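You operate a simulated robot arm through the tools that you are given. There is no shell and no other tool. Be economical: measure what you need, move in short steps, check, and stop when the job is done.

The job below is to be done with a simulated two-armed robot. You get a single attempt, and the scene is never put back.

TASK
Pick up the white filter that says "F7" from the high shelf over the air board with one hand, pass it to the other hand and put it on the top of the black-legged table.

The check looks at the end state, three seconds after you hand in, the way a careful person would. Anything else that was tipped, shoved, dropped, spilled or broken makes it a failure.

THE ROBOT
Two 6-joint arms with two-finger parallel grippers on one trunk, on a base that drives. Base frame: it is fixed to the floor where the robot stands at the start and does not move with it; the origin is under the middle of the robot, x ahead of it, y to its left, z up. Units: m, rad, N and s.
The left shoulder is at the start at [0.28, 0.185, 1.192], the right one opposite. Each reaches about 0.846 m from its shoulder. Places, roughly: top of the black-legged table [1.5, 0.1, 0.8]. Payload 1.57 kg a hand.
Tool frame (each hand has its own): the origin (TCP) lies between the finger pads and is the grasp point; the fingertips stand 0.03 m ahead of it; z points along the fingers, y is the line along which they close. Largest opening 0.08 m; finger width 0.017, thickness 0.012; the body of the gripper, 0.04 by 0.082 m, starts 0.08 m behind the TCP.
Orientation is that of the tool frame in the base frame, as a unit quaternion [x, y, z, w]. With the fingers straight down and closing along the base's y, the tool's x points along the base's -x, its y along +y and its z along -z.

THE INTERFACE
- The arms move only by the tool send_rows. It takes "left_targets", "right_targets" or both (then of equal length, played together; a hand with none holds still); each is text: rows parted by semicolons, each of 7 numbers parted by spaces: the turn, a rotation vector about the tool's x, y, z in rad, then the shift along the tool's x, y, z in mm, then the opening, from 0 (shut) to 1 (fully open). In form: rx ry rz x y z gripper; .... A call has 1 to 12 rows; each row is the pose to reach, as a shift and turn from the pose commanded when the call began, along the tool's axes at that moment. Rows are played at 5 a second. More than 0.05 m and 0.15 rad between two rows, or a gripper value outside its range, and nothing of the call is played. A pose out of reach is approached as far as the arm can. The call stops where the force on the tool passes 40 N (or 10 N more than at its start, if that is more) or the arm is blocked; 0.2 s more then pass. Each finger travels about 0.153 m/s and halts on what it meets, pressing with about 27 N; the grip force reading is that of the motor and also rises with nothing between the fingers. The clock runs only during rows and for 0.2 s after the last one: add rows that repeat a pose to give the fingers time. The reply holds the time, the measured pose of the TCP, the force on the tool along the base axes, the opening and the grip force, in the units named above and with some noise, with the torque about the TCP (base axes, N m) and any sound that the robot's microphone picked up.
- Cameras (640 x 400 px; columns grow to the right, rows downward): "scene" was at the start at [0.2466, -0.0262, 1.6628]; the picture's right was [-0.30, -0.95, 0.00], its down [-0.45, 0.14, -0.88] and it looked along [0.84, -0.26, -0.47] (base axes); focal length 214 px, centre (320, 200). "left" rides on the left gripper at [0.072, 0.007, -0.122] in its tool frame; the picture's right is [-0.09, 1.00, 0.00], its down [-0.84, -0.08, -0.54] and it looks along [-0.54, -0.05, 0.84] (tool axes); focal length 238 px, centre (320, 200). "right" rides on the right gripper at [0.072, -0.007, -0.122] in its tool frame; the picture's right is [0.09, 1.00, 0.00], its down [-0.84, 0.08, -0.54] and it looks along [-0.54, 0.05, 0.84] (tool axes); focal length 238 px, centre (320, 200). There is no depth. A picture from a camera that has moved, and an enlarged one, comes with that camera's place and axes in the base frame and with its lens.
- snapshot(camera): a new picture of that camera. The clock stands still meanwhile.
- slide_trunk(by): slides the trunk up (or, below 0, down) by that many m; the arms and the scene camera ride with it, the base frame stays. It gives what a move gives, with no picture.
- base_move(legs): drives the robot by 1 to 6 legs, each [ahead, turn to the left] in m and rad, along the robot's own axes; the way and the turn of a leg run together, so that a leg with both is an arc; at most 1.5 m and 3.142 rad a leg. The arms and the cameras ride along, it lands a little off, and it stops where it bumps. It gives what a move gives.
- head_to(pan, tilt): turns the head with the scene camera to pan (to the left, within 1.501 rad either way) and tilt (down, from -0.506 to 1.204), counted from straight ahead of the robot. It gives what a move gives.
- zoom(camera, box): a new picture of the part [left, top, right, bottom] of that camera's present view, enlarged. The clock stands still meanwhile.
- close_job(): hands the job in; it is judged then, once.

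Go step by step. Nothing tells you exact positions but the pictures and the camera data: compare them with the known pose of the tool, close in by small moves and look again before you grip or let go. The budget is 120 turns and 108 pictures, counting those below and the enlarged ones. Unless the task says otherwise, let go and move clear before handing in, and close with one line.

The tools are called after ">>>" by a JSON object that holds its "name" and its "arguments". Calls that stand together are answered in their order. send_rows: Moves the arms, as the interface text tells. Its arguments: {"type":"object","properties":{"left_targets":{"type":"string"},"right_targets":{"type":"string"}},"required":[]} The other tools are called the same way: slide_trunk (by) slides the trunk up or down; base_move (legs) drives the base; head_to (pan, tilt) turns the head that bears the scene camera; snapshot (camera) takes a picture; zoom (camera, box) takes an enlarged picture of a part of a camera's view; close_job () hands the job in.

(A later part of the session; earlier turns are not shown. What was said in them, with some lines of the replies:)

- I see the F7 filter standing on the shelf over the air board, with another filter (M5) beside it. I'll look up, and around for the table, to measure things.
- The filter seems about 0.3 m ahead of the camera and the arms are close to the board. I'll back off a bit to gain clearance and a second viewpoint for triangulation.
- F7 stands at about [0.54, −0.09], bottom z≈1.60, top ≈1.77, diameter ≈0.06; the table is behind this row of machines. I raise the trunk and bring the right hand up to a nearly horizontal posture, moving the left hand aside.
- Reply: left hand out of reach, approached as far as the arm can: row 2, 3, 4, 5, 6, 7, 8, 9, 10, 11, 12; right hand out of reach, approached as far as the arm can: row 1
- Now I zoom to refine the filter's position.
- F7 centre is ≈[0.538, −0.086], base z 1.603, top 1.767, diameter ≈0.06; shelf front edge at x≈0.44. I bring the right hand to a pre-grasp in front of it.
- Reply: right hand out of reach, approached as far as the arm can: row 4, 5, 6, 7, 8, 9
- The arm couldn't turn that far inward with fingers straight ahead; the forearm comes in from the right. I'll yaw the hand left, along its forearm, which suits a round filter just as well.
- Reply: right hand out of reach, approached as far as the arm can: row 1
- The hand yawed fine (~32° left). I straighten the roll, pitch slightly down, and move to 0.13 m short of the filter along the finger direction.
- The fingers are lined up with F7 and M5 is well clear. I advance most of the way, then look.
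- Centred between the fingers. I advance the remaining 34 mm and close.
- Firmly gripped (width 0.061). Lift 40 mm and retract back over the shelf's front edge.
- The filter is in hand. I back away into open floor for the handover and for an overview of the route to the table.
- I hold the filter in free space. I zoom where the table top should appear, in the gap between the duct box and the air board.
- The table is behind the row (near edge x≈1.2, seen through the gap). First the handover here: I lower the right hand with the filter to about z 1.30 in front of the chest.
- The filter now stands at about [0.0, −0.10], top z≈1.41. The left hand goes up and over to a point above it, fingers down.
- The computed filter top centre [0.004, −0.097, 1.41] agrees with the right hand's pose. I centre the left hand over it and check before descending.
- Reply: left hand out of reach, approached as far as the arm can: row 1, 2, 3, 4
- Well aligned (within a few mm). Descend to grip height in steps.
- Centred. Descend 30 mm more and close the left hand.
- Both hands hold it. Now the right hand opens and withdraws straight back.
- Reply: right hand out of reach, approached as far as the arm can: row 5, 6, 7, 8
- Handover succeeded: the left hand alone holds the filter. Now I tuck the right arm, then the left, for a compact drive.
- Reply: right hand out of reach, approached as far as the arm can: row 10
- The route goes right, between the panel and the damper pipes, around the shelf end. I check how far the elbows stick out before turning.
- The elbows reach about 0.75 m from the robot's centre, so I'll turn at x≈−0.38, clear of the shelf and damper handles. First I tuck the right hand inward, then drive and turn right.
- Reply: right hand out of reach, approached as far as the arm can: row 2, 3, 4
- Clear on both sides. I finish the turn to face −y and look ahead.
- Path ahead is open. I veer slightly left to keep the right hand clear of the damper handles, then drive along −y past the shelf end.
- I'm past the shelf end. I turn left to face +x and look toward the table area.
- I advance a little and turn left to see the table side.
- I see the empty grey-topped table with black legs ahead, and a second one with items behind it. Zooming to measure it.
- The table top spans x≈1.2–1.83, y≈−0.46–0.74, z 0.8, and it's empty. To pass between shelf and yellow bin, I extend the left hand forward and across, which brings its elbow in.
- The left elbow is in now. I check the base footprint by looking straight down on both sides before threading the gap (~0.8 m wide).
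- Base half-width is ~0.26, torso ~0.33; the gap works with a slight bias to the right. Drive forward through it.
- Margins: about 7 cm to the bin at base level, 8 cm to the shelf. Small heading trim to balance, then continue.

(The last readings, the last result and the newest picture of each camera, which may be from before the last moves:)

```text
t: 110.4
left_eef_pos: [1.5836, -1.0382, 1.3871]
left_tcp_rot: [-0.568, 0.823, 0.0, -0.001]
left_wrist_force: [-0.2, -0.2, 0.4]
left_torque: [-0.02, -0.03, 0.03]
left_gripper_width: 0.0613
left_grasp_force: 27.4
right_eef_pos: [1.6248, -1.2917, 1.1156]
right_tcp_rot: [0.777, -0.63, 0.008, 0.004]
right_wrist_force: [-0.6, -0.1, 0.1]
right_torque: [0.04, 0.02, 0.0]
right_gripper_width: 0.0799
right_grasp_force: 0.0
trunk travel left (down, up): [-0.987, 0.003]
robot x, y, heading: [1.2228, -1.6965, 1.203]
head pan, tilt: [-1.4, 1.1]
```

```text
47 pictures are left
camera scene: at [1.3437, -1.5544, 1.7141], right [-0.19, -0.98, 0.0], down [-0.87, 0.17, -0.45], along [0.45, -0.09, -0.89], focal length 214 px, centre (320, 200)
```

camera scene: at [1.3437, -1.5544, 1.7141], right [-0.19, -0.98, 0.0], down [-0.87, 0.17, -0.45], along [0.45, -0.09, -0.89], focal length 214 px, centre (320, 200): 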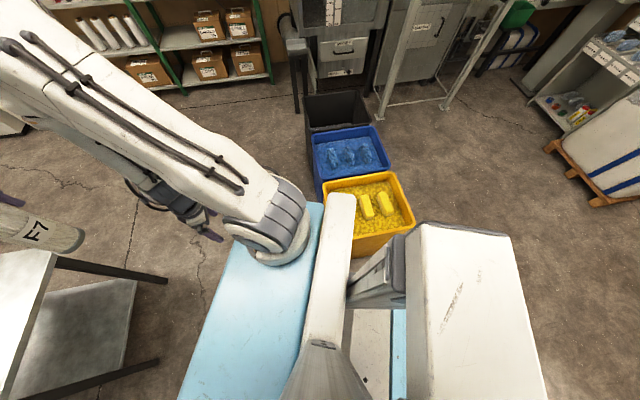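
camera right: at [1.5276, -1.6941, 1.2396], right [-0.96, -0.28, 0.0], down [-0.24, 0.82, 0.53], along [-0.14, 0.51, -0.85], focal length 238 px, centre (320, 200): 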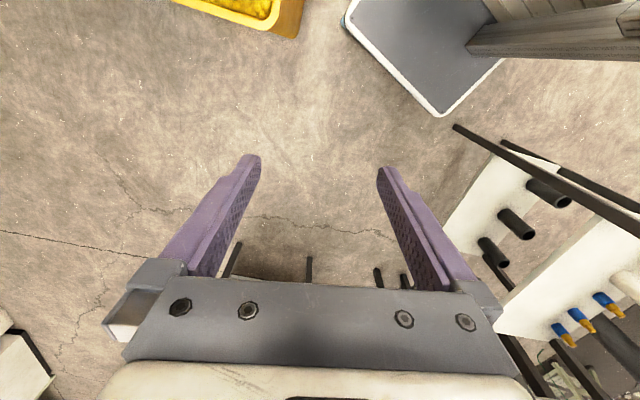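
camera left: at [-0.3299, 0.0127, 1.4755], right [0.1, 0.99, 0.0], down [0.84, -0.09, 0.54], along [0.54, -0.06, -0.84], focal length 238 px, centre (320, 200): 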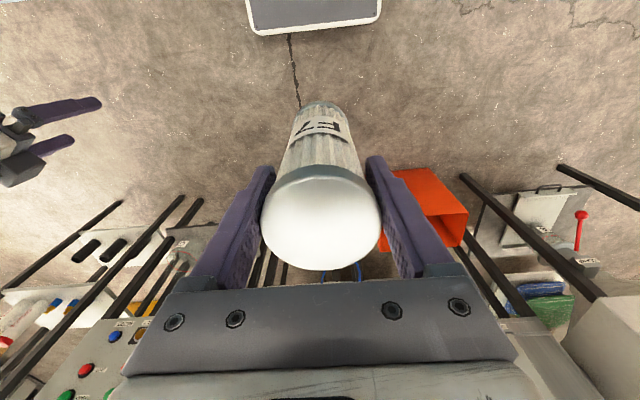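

Alongside the bin without contact. Continue forward, then turn to face the table (+y).

>>> {"name": "base_move", "arguments": {"legs": [[0.55, 0], [0, 0.37]]}}

>>> {"name": "head_to", "arguments": {"pan": -0.2, "tilt": 0.8}}

>>> {"name": "snapshot", "arguments": {"camera": "scene"}}

>>> {"name": "snapshot", "arguments": {"camera": "left"}}

```text
t: 114.7
left_eef_pos: [1.515, -0.4424, 1.3863]
left_tcp_rot: [0.71, -0.704, 0.0, 0.0]
left_wrist_force: [0.6, 0.5, 0.7]
left_torque: [-0.03, 0.02, 0.03]
left_gripper_width: 0.0614
left_grasp_force: 26.6
right_eef_pos: [1.647, -0.663, 1.1167]
right_tcp_rot: [0.88, -0.475, 0.009, 0.001]
right_wrist_force: [-0.3, -0.7, 0.6]
right_torque: [-0.01, -0.03, 0.0]
right_gripper_width: 0.0798
right_grasp_force: 0.1
trunk travel left (down, up): [-0.987, 0.003]
robot x, y, heading: [1.4194, -1.1819, 1.583]
head pan, tilt: [-1.4, 1.1]
```

```text
t: 116.1
left_eef_pos: [1.5165, -0.4417, 1.3884]
left_tcp_rot: [0.711, -0.704, 0.0, 0.001]
left_wrist_force: [-0.9, 0.2, 0.6]
left_torque: [-0.02, -0.04, -0.01]
left_gripper_width: 0.0613
left_grasp_force: 27.0
right_eef_pos: [1.6473, -0.6624, 1.1174]
right_tcp_rot: [0.88, -0.474, 0.008, 0.002]
right_wrist_force: [-0.1, -0.2, -0.1]
right_torque: [0.0, -0.03, 0.02]
right_gripper_width: 0.0799
right_grasp_force: 0.0
trunk travel left (down, up): [-0.987, 0.003]
robot x, y, heading: [1.4198, -1.1795, 1.581]
head pan, tilt: [-0.201, 0.799]
```

```text
46 pictures are left
camera scene: at [1.4348, -0.9413, 1.7358], right [0.98, -0.19, 0.0], down [-0.14, -0.7, -0.7], along [0.13, 0.68, -0.72], focal length 214 px, centre (320, 200)
```

scene: 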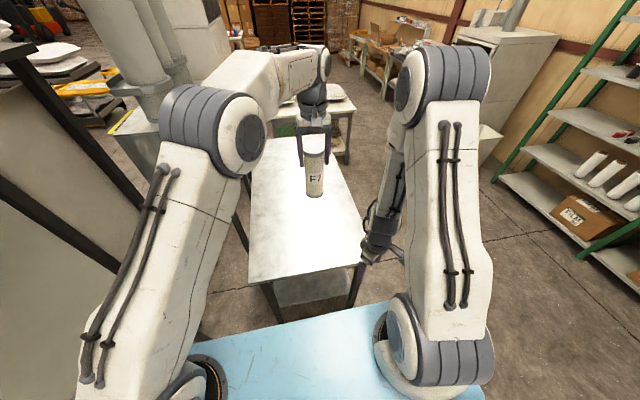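

```text
45 pictures are left
camera left: at [1.5099, -0.5121, 1.5098], right [-1.0, 0.08, 0.0], down [0.07, 0.84, 0.54], along [0.04, 0.54, -0.84], focal length 238 px, centre (320, 200)
```

left: 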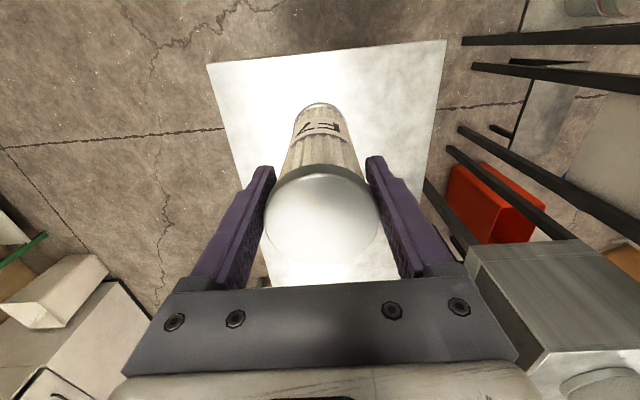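

The filter hangs right above the table's near edge (y≈−0.5). I drive 0.2 m closer so that it's well inside, then lower it most of the way.

>>> {"name": "base_move", "arguments": {"legs": [[0.2, 0]]}}

>>> {"name": "send_rows", "arguments": {"left_targets": "0 0 0 0 0 40 0.3; 0 0 0 0 0 80 0.3; 0 0 0 0 0 120 0.3; 0 0 0 0 0 160 0.3; 0 0 0 0 0 200 0.3; 0 0 0 0 0 240 0.3; 0 0 0 0 0 280 0.3; 0 0 0 0 0 320 0.3; 0 0 0 0 0 360 0.3; 0 0 0 0 0 390 0.3; 0 0 0 0 0 390 0.3"}}

>>> {"name": "snapshot", "arguments": {"camera": "scene"}}

>>> {"name": "snapshot", "arguments": {"camera": "left"}}

>>> {"name": "snapshot", "arguments": {"camera": "right"}}

```text
t: 117.7
left_eef_pos: [1.5116, -0.2375, 1.3886]
left_tcp_rot: [0.712, -0.702, 0.001, 0.002]
left_wrist_force: [0.0, -0.1, 0.2]
left_torque: [-0.07, 0.01, -0.01]
left_gripper_width: 0.0618
left_grasp_force: 27.3
right_eef_pos: [1.6446, -0.4594, 1.1155]
right_tcp_rot: [0.881, -0.473, 0.008, 0.002]
right_wrist_force: [-0.3, 0.2, -0.3]
right_torque: [0.02, -0.01, -0.03]
right_gripper_width: 0.0799
right_grasp_force: 0.0
trunk travel left (down, up): [-0.987, 0.003]
robot x, y, heading: [1.4215, -0.9798, 1.58]
head pan, tilt: [-0.201, 0.799]
```

```text
t: 120.1
left_eef_pos: [1.5113, -0.2389, 0.9971]
left_tcp_rot: [0.712, -0.702, 0.0, 0.001]
left_wrist_force: [0.4, -0.1, -0.9]
left_torque: [-0.02, -0.01, -0.01]
left_gripper_width: 0.0615
left_grasp_force: 26.8
right_eef_pos: [1.6426, -0.4605, 1.1161]
right_tcp_rot: [0.881, -0.473, 0.008, 0.002]
right_wrist_force: [0.3, -0.3, 0.4]
right_torque: [0.01, 0.0, 0.0]
right_gripper_width: 0.0798
right_grasp_force: 0.1
trunk travel left (down, up): [-0.987, 0.003]
robot x, y, heading: [1.4198, -0.9784, 1.586]
head pan, tilt: [-0.201, 0.799]
```

```text
44 pictures are left
camera scene: at [1.4318, -0.7389, 1.7358], right [0.98, -0.19, 0.0], down [-0.13, -0.7, -0.7], along [0.13, 0.68, -0.72], focal length 214 px, centre (320, 200)
```

scene: 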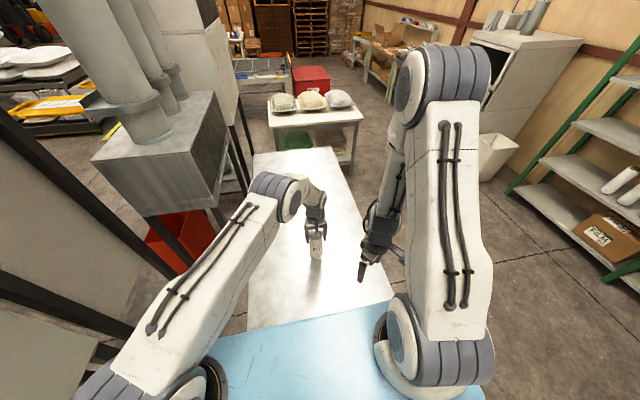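

```text
43 pictures are left
camera left: at [1.5052, -0.3116, 1.1193], right [-1.0, 0.08, 0.0], down [0.07, 0.84, 0.54], along [0.04, 0.54, -0.84], focal length 238 px, centre (320, 200)
```

left: 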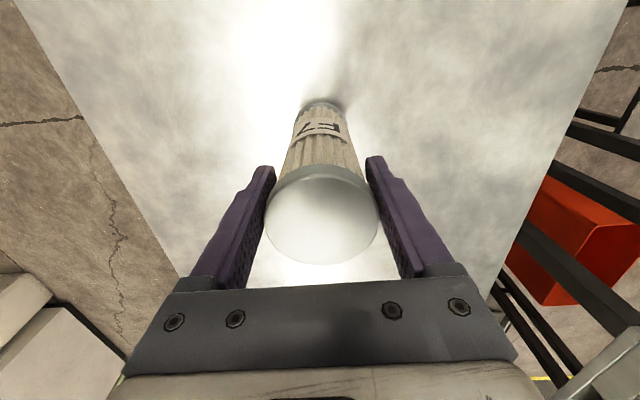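

```text
42 pictures are left
camera right: at [1.6869, -0.5154, 1.2396], right [-0.78, -0.63, 0.0], down [-0.53, 0.66, 0.53], along [-0.33, 0.41, -0.85], focal length 238 px, centre (320, 200)
```

right: 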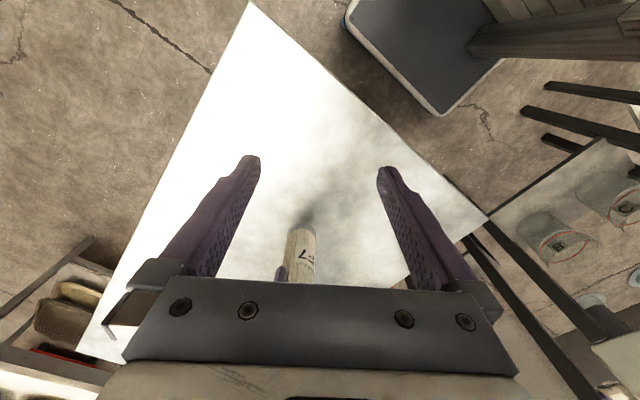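

About 6 cm left to the top. Lower 48 mm, then creep and watch the force.

>>> {"name": "send_rows", "arguments": {"left_targets": "0 0 0 0 0 25 0.3; 0 0 0 0 0 40 0.3; 0 0 0 0 0 48 0.3; 0 0 0 0 0 48 0.3"}}

>>> {"name": "zoom", "arguments": {"camera": "right", "box": [220, 160, 400, 290]}}

>>> {"name": "send_rows", "arguments": {"left_targets": "0 0 0 0 0 3 0.3; 0 0 0 0 0 6 0.3; 0 0 0 0 0 6 0.3"}}

>>> {"name": "send_rows", "arguments": {"left_targets": "0 0 0 0 0 3 0.3; 0 0 0 0 0 3 0.3"}}

```text
t: 121.1
left_eef_pos: [1.513, -0.2389, 0.9542]
left_tcp_rot: [0.712, -0.702, -0.001, -0.004]
left_wrist_force: [-5.5, 1.7, 38.7]
left_torque: [0.17, 1.43, 0.0]
left_gripper_width: 0.0613
left_grasp_force: 26.9
right_eef_pos: [1.6434, -0.4609, 1.1167]
right_tcp_rot: [0.881, -0.472, 0.007, 0.001]
right_wrist_force: [1.1, 0.5, -0.6]
right_torque: [0.0, 0.03, 0.0]
right_gripper_width: 0.0796
right_grasp_force: 0.1
trunk travel left (down, up): [-0.987, 0.003]
robot x, y, heading: [1.4195, -0.9822, 1.584]
head pan, tilt: [-0.201, 0.799]
```

```text
3.08 times, centred on (310, 225) of right
camera zoom: at [1.6864, -0.5168, 1.2406], right [-0.78, -0.63, 0.0], down [-0.53, 0.66, 0.53], along [-0.33, 0.41, -0.85], focal length 733 px, centre (351, 123)
```

zoom: 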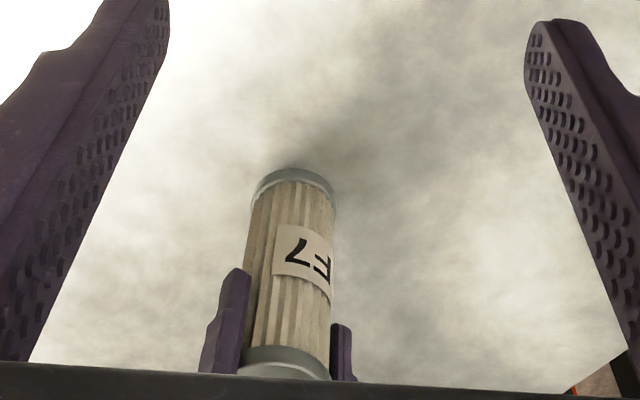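

```text
t: 121.5
left_eef_pos: [1.5124, -0.237, 0.9526]
left_tcp_rot: [0.712, -0.702, -0.002, -0.003]
left_wrist_force: [-2.6, -4.3, 17.1]
left_torque: [-0.56, 0.79, 0.1]
left_gripper_width: 0.0613
left_grasp_force: 27.3
right_eef_pos: [1.6414, -0.4602, 1.1167]
right_tcp_rot: [0.882, -0.472, 0.008, 0.002]
right_wrist_force: [0.6, 0.3, -0.4]
right_torque: [0.0, 0.0, 0.0]
right_gripper_width: 0.0798
right_grasp_force: 0.1
trunk travel left (down, up): [-0.987, 0.003]
robot x, y, heading: [1.4248, -0.9822, 1.583]
head pan, tilt: [-0.201, 0.799]
stopped in row 1 (left hand): the force on the tool passed its limit at 52 N (the readings are from after the stop); the commanded pose is now the measured one
```

```text
t: 121.9
left_eef_pos: [1.5141, -0.2354, 0.9518]
left_tcp_rot: [0.712, -0.703, -0.002, -0.004]
left_wrist_force: [-1.3, -3.4, 15.8]
left_torque: [-0.43, 0.71, 0.1]
left_gripper_width: 0.0616
left_grasp_force: 27.4
right_eef_pos: [1.6428, -0.4611, 1.1168]
right_tcp_rot: [0.882, -0.472, 0.007, 0.003]
right_wrist_force: [0.2, 0.3, -0.3]
right_torque: [-0.03, 0.0, 0.0]
right_gripper_width: 0.08
right_grasp_force: 0.2
trunk travel left (down, up): [-0.987, 0.003]
robot x, y, heading: [1.4216, -0.9799, 1.582]
head pan, tilt: [-0.201, 0.799]
stopped in row 2 (left hand): the force on the tool passed its limit at 41 N (the readings are from after the stop); the commanded pose is now the measured one
```

The filter is on the table (contact force). I ease off slightly to unload, and look before letting go.

>>> {"name": "send_rows", "arguments": {"left_targets": "0 0 0 0 0 -1 0.3; 0 0 0 0 0 -1 0.3"}}

>>> {"name": "zoom", "arguments": {"camera": "scene", "box": [260, 170, 380, 290]}}

>>> {"name": "snapshot", "arguments": {"camera": "left"}}

```text
t: 122.5
left_eef_pos: [1.5138, -0.2361, 0.9526]
left_tcp_rot: [0.712, -0.703, -0.002, -0.005]
left_wrist_force: [-0.3, -0.2, 12.1]
left_torque: [0.0, 0.51, 0.01]
left_gripper_width: 0.0615
left_grasp_force: 27.1
right_eef_pos: [1.6422, -0.4611, 1.1175]
right_tcp_rot: [0.881, -0.473, 0.007, 0.002]
right_wrist_force: [-0.8, 0.3, -0.4]
right_torque: [-0.01, 0.0, -0.01]
right_gripper_width: 0.08
right_grasp_force: 0.1
trunk travel left (down, up): [-0.987, 0.003]
robot x, y, heading: [1.4171, -0.9802, 1.587]
head pan, tilt: [-0.201, 0.799]
```

```text
3.33 times, centred on (320, 230) of scene
camera zoom: at [1.4315, -0.7398, 1.7359], right [0.98, -0.19, 0.0], down [-0.13, -0.7, -0.7], along [0.13, 0.69, -0.72], focal length 715 px, centre (320, 100)
```

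zoom: 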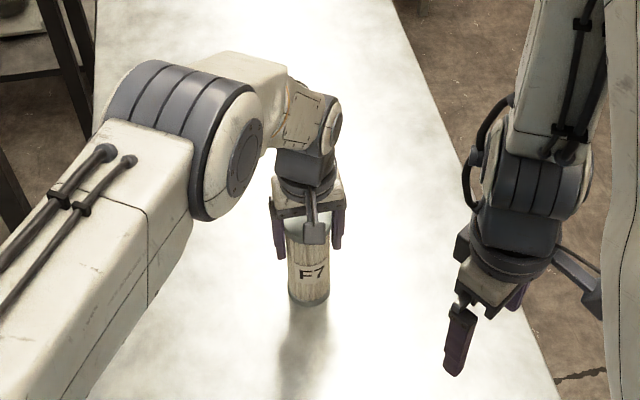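

```text
39 pictures are left
camera left: at [1.5067, -0.307, 1.0747], right [-1.0, 0.08, 0.0], down [0.06, 0.83, 0.55], along [0.05, 0.55, -0.84], focal length 238 px, centre (320, 200)
```

left: 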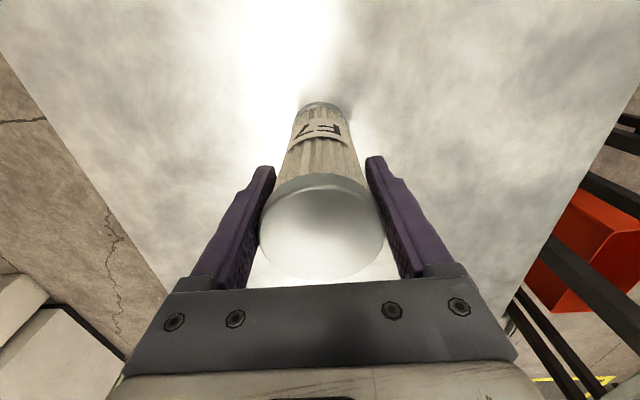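

Still 12 N of preload; ease up a little more before opening.

>>> {"name": "send_rows", "arguments": {"left_targets": "0 0 0 0 0 -2 0.3; 0 0 0 0 0 -2 0.3"}}

```text
t: 123.1
left_eef_pos: [1.5135, -0.2373, 0.9532]
left_tcp_rot: [0.712, -0.702, -0.001, -0.002]
left_wrist_force: [0.1, 0.7, -0.4]
left_torque: [-0.04, -0.02, -0.01]
left_gripper_width: 0.0613
left_grasp_force: 27.0
right_eef_pos: [1.6425, -0.4594, 1.1161]
right_tcp_rot: [0.881, -0.472, 0.008, 0.003]
right_wrist_force: [0.1, 0.0, 0.0]
right_torque: [0.0, 0.0, 0.02]
right_gripper_width: 0.0801
right_grasp_force: 0.1
trunk travel left (down, up): [-0.987, 0.003]
robot x, y, heading: [1.418, -0.981, 1.586]
head pan, tilt: [-0.201, 0.799]
```

Force is zero, so it's within a millimetre of the top. Lower 1 mm to a light touch, then open gently.

>>> {"name": "send_rows", "arguments": {"left_targets": "0 0 0 0 0 1 0.3; 0 0 0 0 0 1 0.3; 0 0 0 0 0 1 0.79; 0 0 0 0 0 1 0.85; 0 0 0 0 0 1 0.92; 0 0 0 0 0 1 1; 0 0 0 0 0 1 1"}}

>>> {"name": "snapshot", "arguments": {"camera": "left"}}

>>> {"name": "zoom", "arguments": {"camera": "scene", "box": [260, 170, 380, 290]}}

```text
t: 124.7
left_eef_pos: [1.5128, -0.2357, 0.9543]
left_tcp_rot: [0.712, -0.702, -0.001, -0.005]
left_wrist_force: [0.1, -0.4, 0.2]
left_torque: [-0.01, 0.0, 0.02]
left_gripper_width: 0.08
left_grasp_force: 0.0
right_eef_pos: [1.6426, -0.4597, 1.1165]
right_tcp_rot: [0.881, -0.472, 0.008, 0.002]
right_wrist_force: [0.7, 0.0, 0.4]
right_torque: [0.03, -0.01, 0.02]
right_gripper_width: 0.08
right_grasp_force: 0.2
trunk travel left (down, up): [-0.987, 0.003]
robot x, y, heading: [1.4211, -0.9775, 1.587]
head pan, tilt: [-0.201, 0.799]
```

```text
38 pictures are left
camera left: at [1.5066, -0.3071, 1.0753], right [-1.0, 0.08, 0.0], down [0.06, 0.83, 0.55], along [0.05, 0.55, -0.84], focal length 238 px, centre (320, 200)
```

left: 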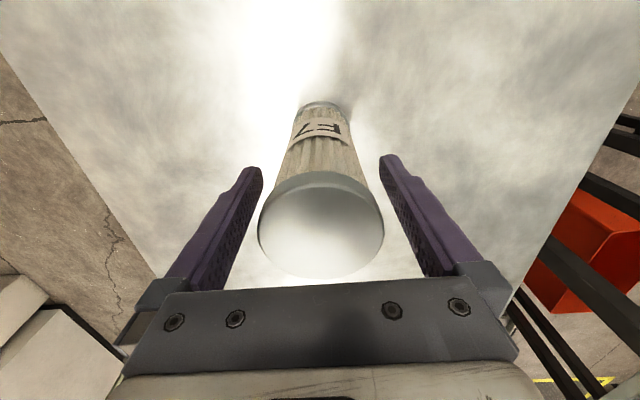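

```text
3.33 times, centred on (320, 230) of scene
camera zoom: at [1.4316, -0.7392, 1.7359], right [0.98, -0.19, 0.0], down [-0.13, -0.7, -0.7], along [0.13, 0.68, -0.72], focal length 715 px, centre (320, 100)
```

zoom: 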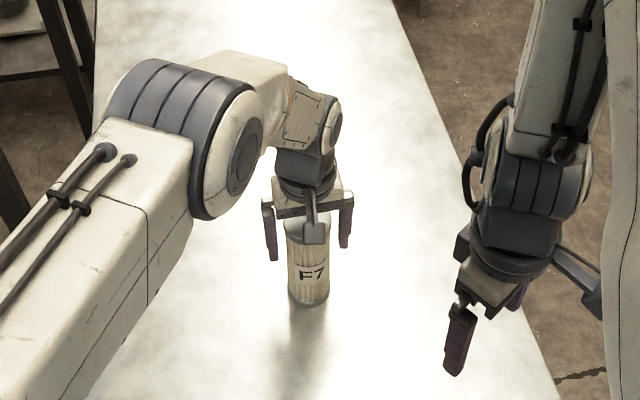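

It stands freely. The left hand goes straight up, clear.

>>> {"name": "send_rows", "arguments": {"left_targets": "0 0 0 0 0 -20 1; 0 0 0 0 0 -50 1; 0 0 0 0 0 -90 1; 0 0 0 0 0 -135 1; 0 0 0 0 0 -180 1; 0 0 0 0 0 -225 1; 0 0 0 0 0 -270 1"}}

>>> {"name": "zoom", "arguments": {"camera": "scene", "box": [200, 110, 440, 290]}}

>>> {"name": "snapshot", "arguments": {"camera": "left"}}

```text
t: 126.3
left_eef_pos: [1.5123, -0.2378, 1.2227]
left_tcp_rot: [0.712, -0.703, -0.001, -0.002]
left_wrist_force: [-0.1, 0.0, -0.8]
left_torque: [0.03, -0.02, -0.01]
left_gripper_width: 0.0801
left_grasp_force: 0.1
right_eef_pos: [1.6427, -0.4587, 1.1156]
right_tcp_rot: [0.881, -0.472, 0.008, 0.003]
right_wrist_force: [0.7, -0.4, -0.4]
right_torque: [0.02, 0.0, -0.01]
right_gripper_width: 0.08
right_grasp_force: 0.1
trunk travel left (down, up): [-0.987, 0.003]
robot x, y, heading: [1.4183, -0.9784, 1.581]
head pan, tilt: [-0.201, 0.799]
```

```text
2.22 times, centred on (320, 200) of scene
camera zoom: at [1.4316, -0.7393, 1.7359], right [0.98, -0.19, 0.0], down [-0.13, -0.7, -0.7], along [0.13, 0.68, -0.72], focal length 477 px, centre (320, 200)
```

zoom: 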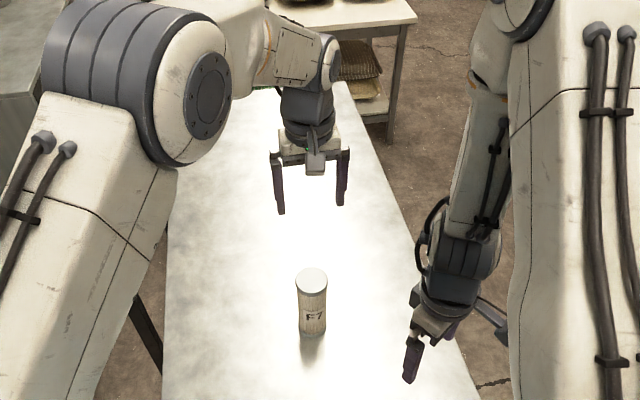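

```text
35 pictures are left
camera left: at [1.5066, -0.3102, 1.3442], right [-1.0, 0.08, 0.0], down [0.06, 0.83, 0.55], along [0.04, 0.55, -0.84], focal length 238 px, centre (320, 200)
```

left: 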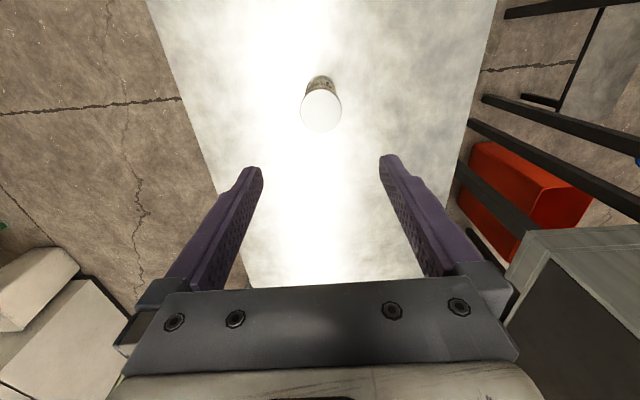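

The F7 filter stands upright on the black-legged table, both hands are clear, and nothing else was touched. I hand the job in.

>>> {"name": "close_job", "arguments": {}}

```text
The job is handed in.
```

The F7 filter was taken off the high shelf with the right hand, passed to the left, and now stands upright on the black-legged table, with both hands clear.
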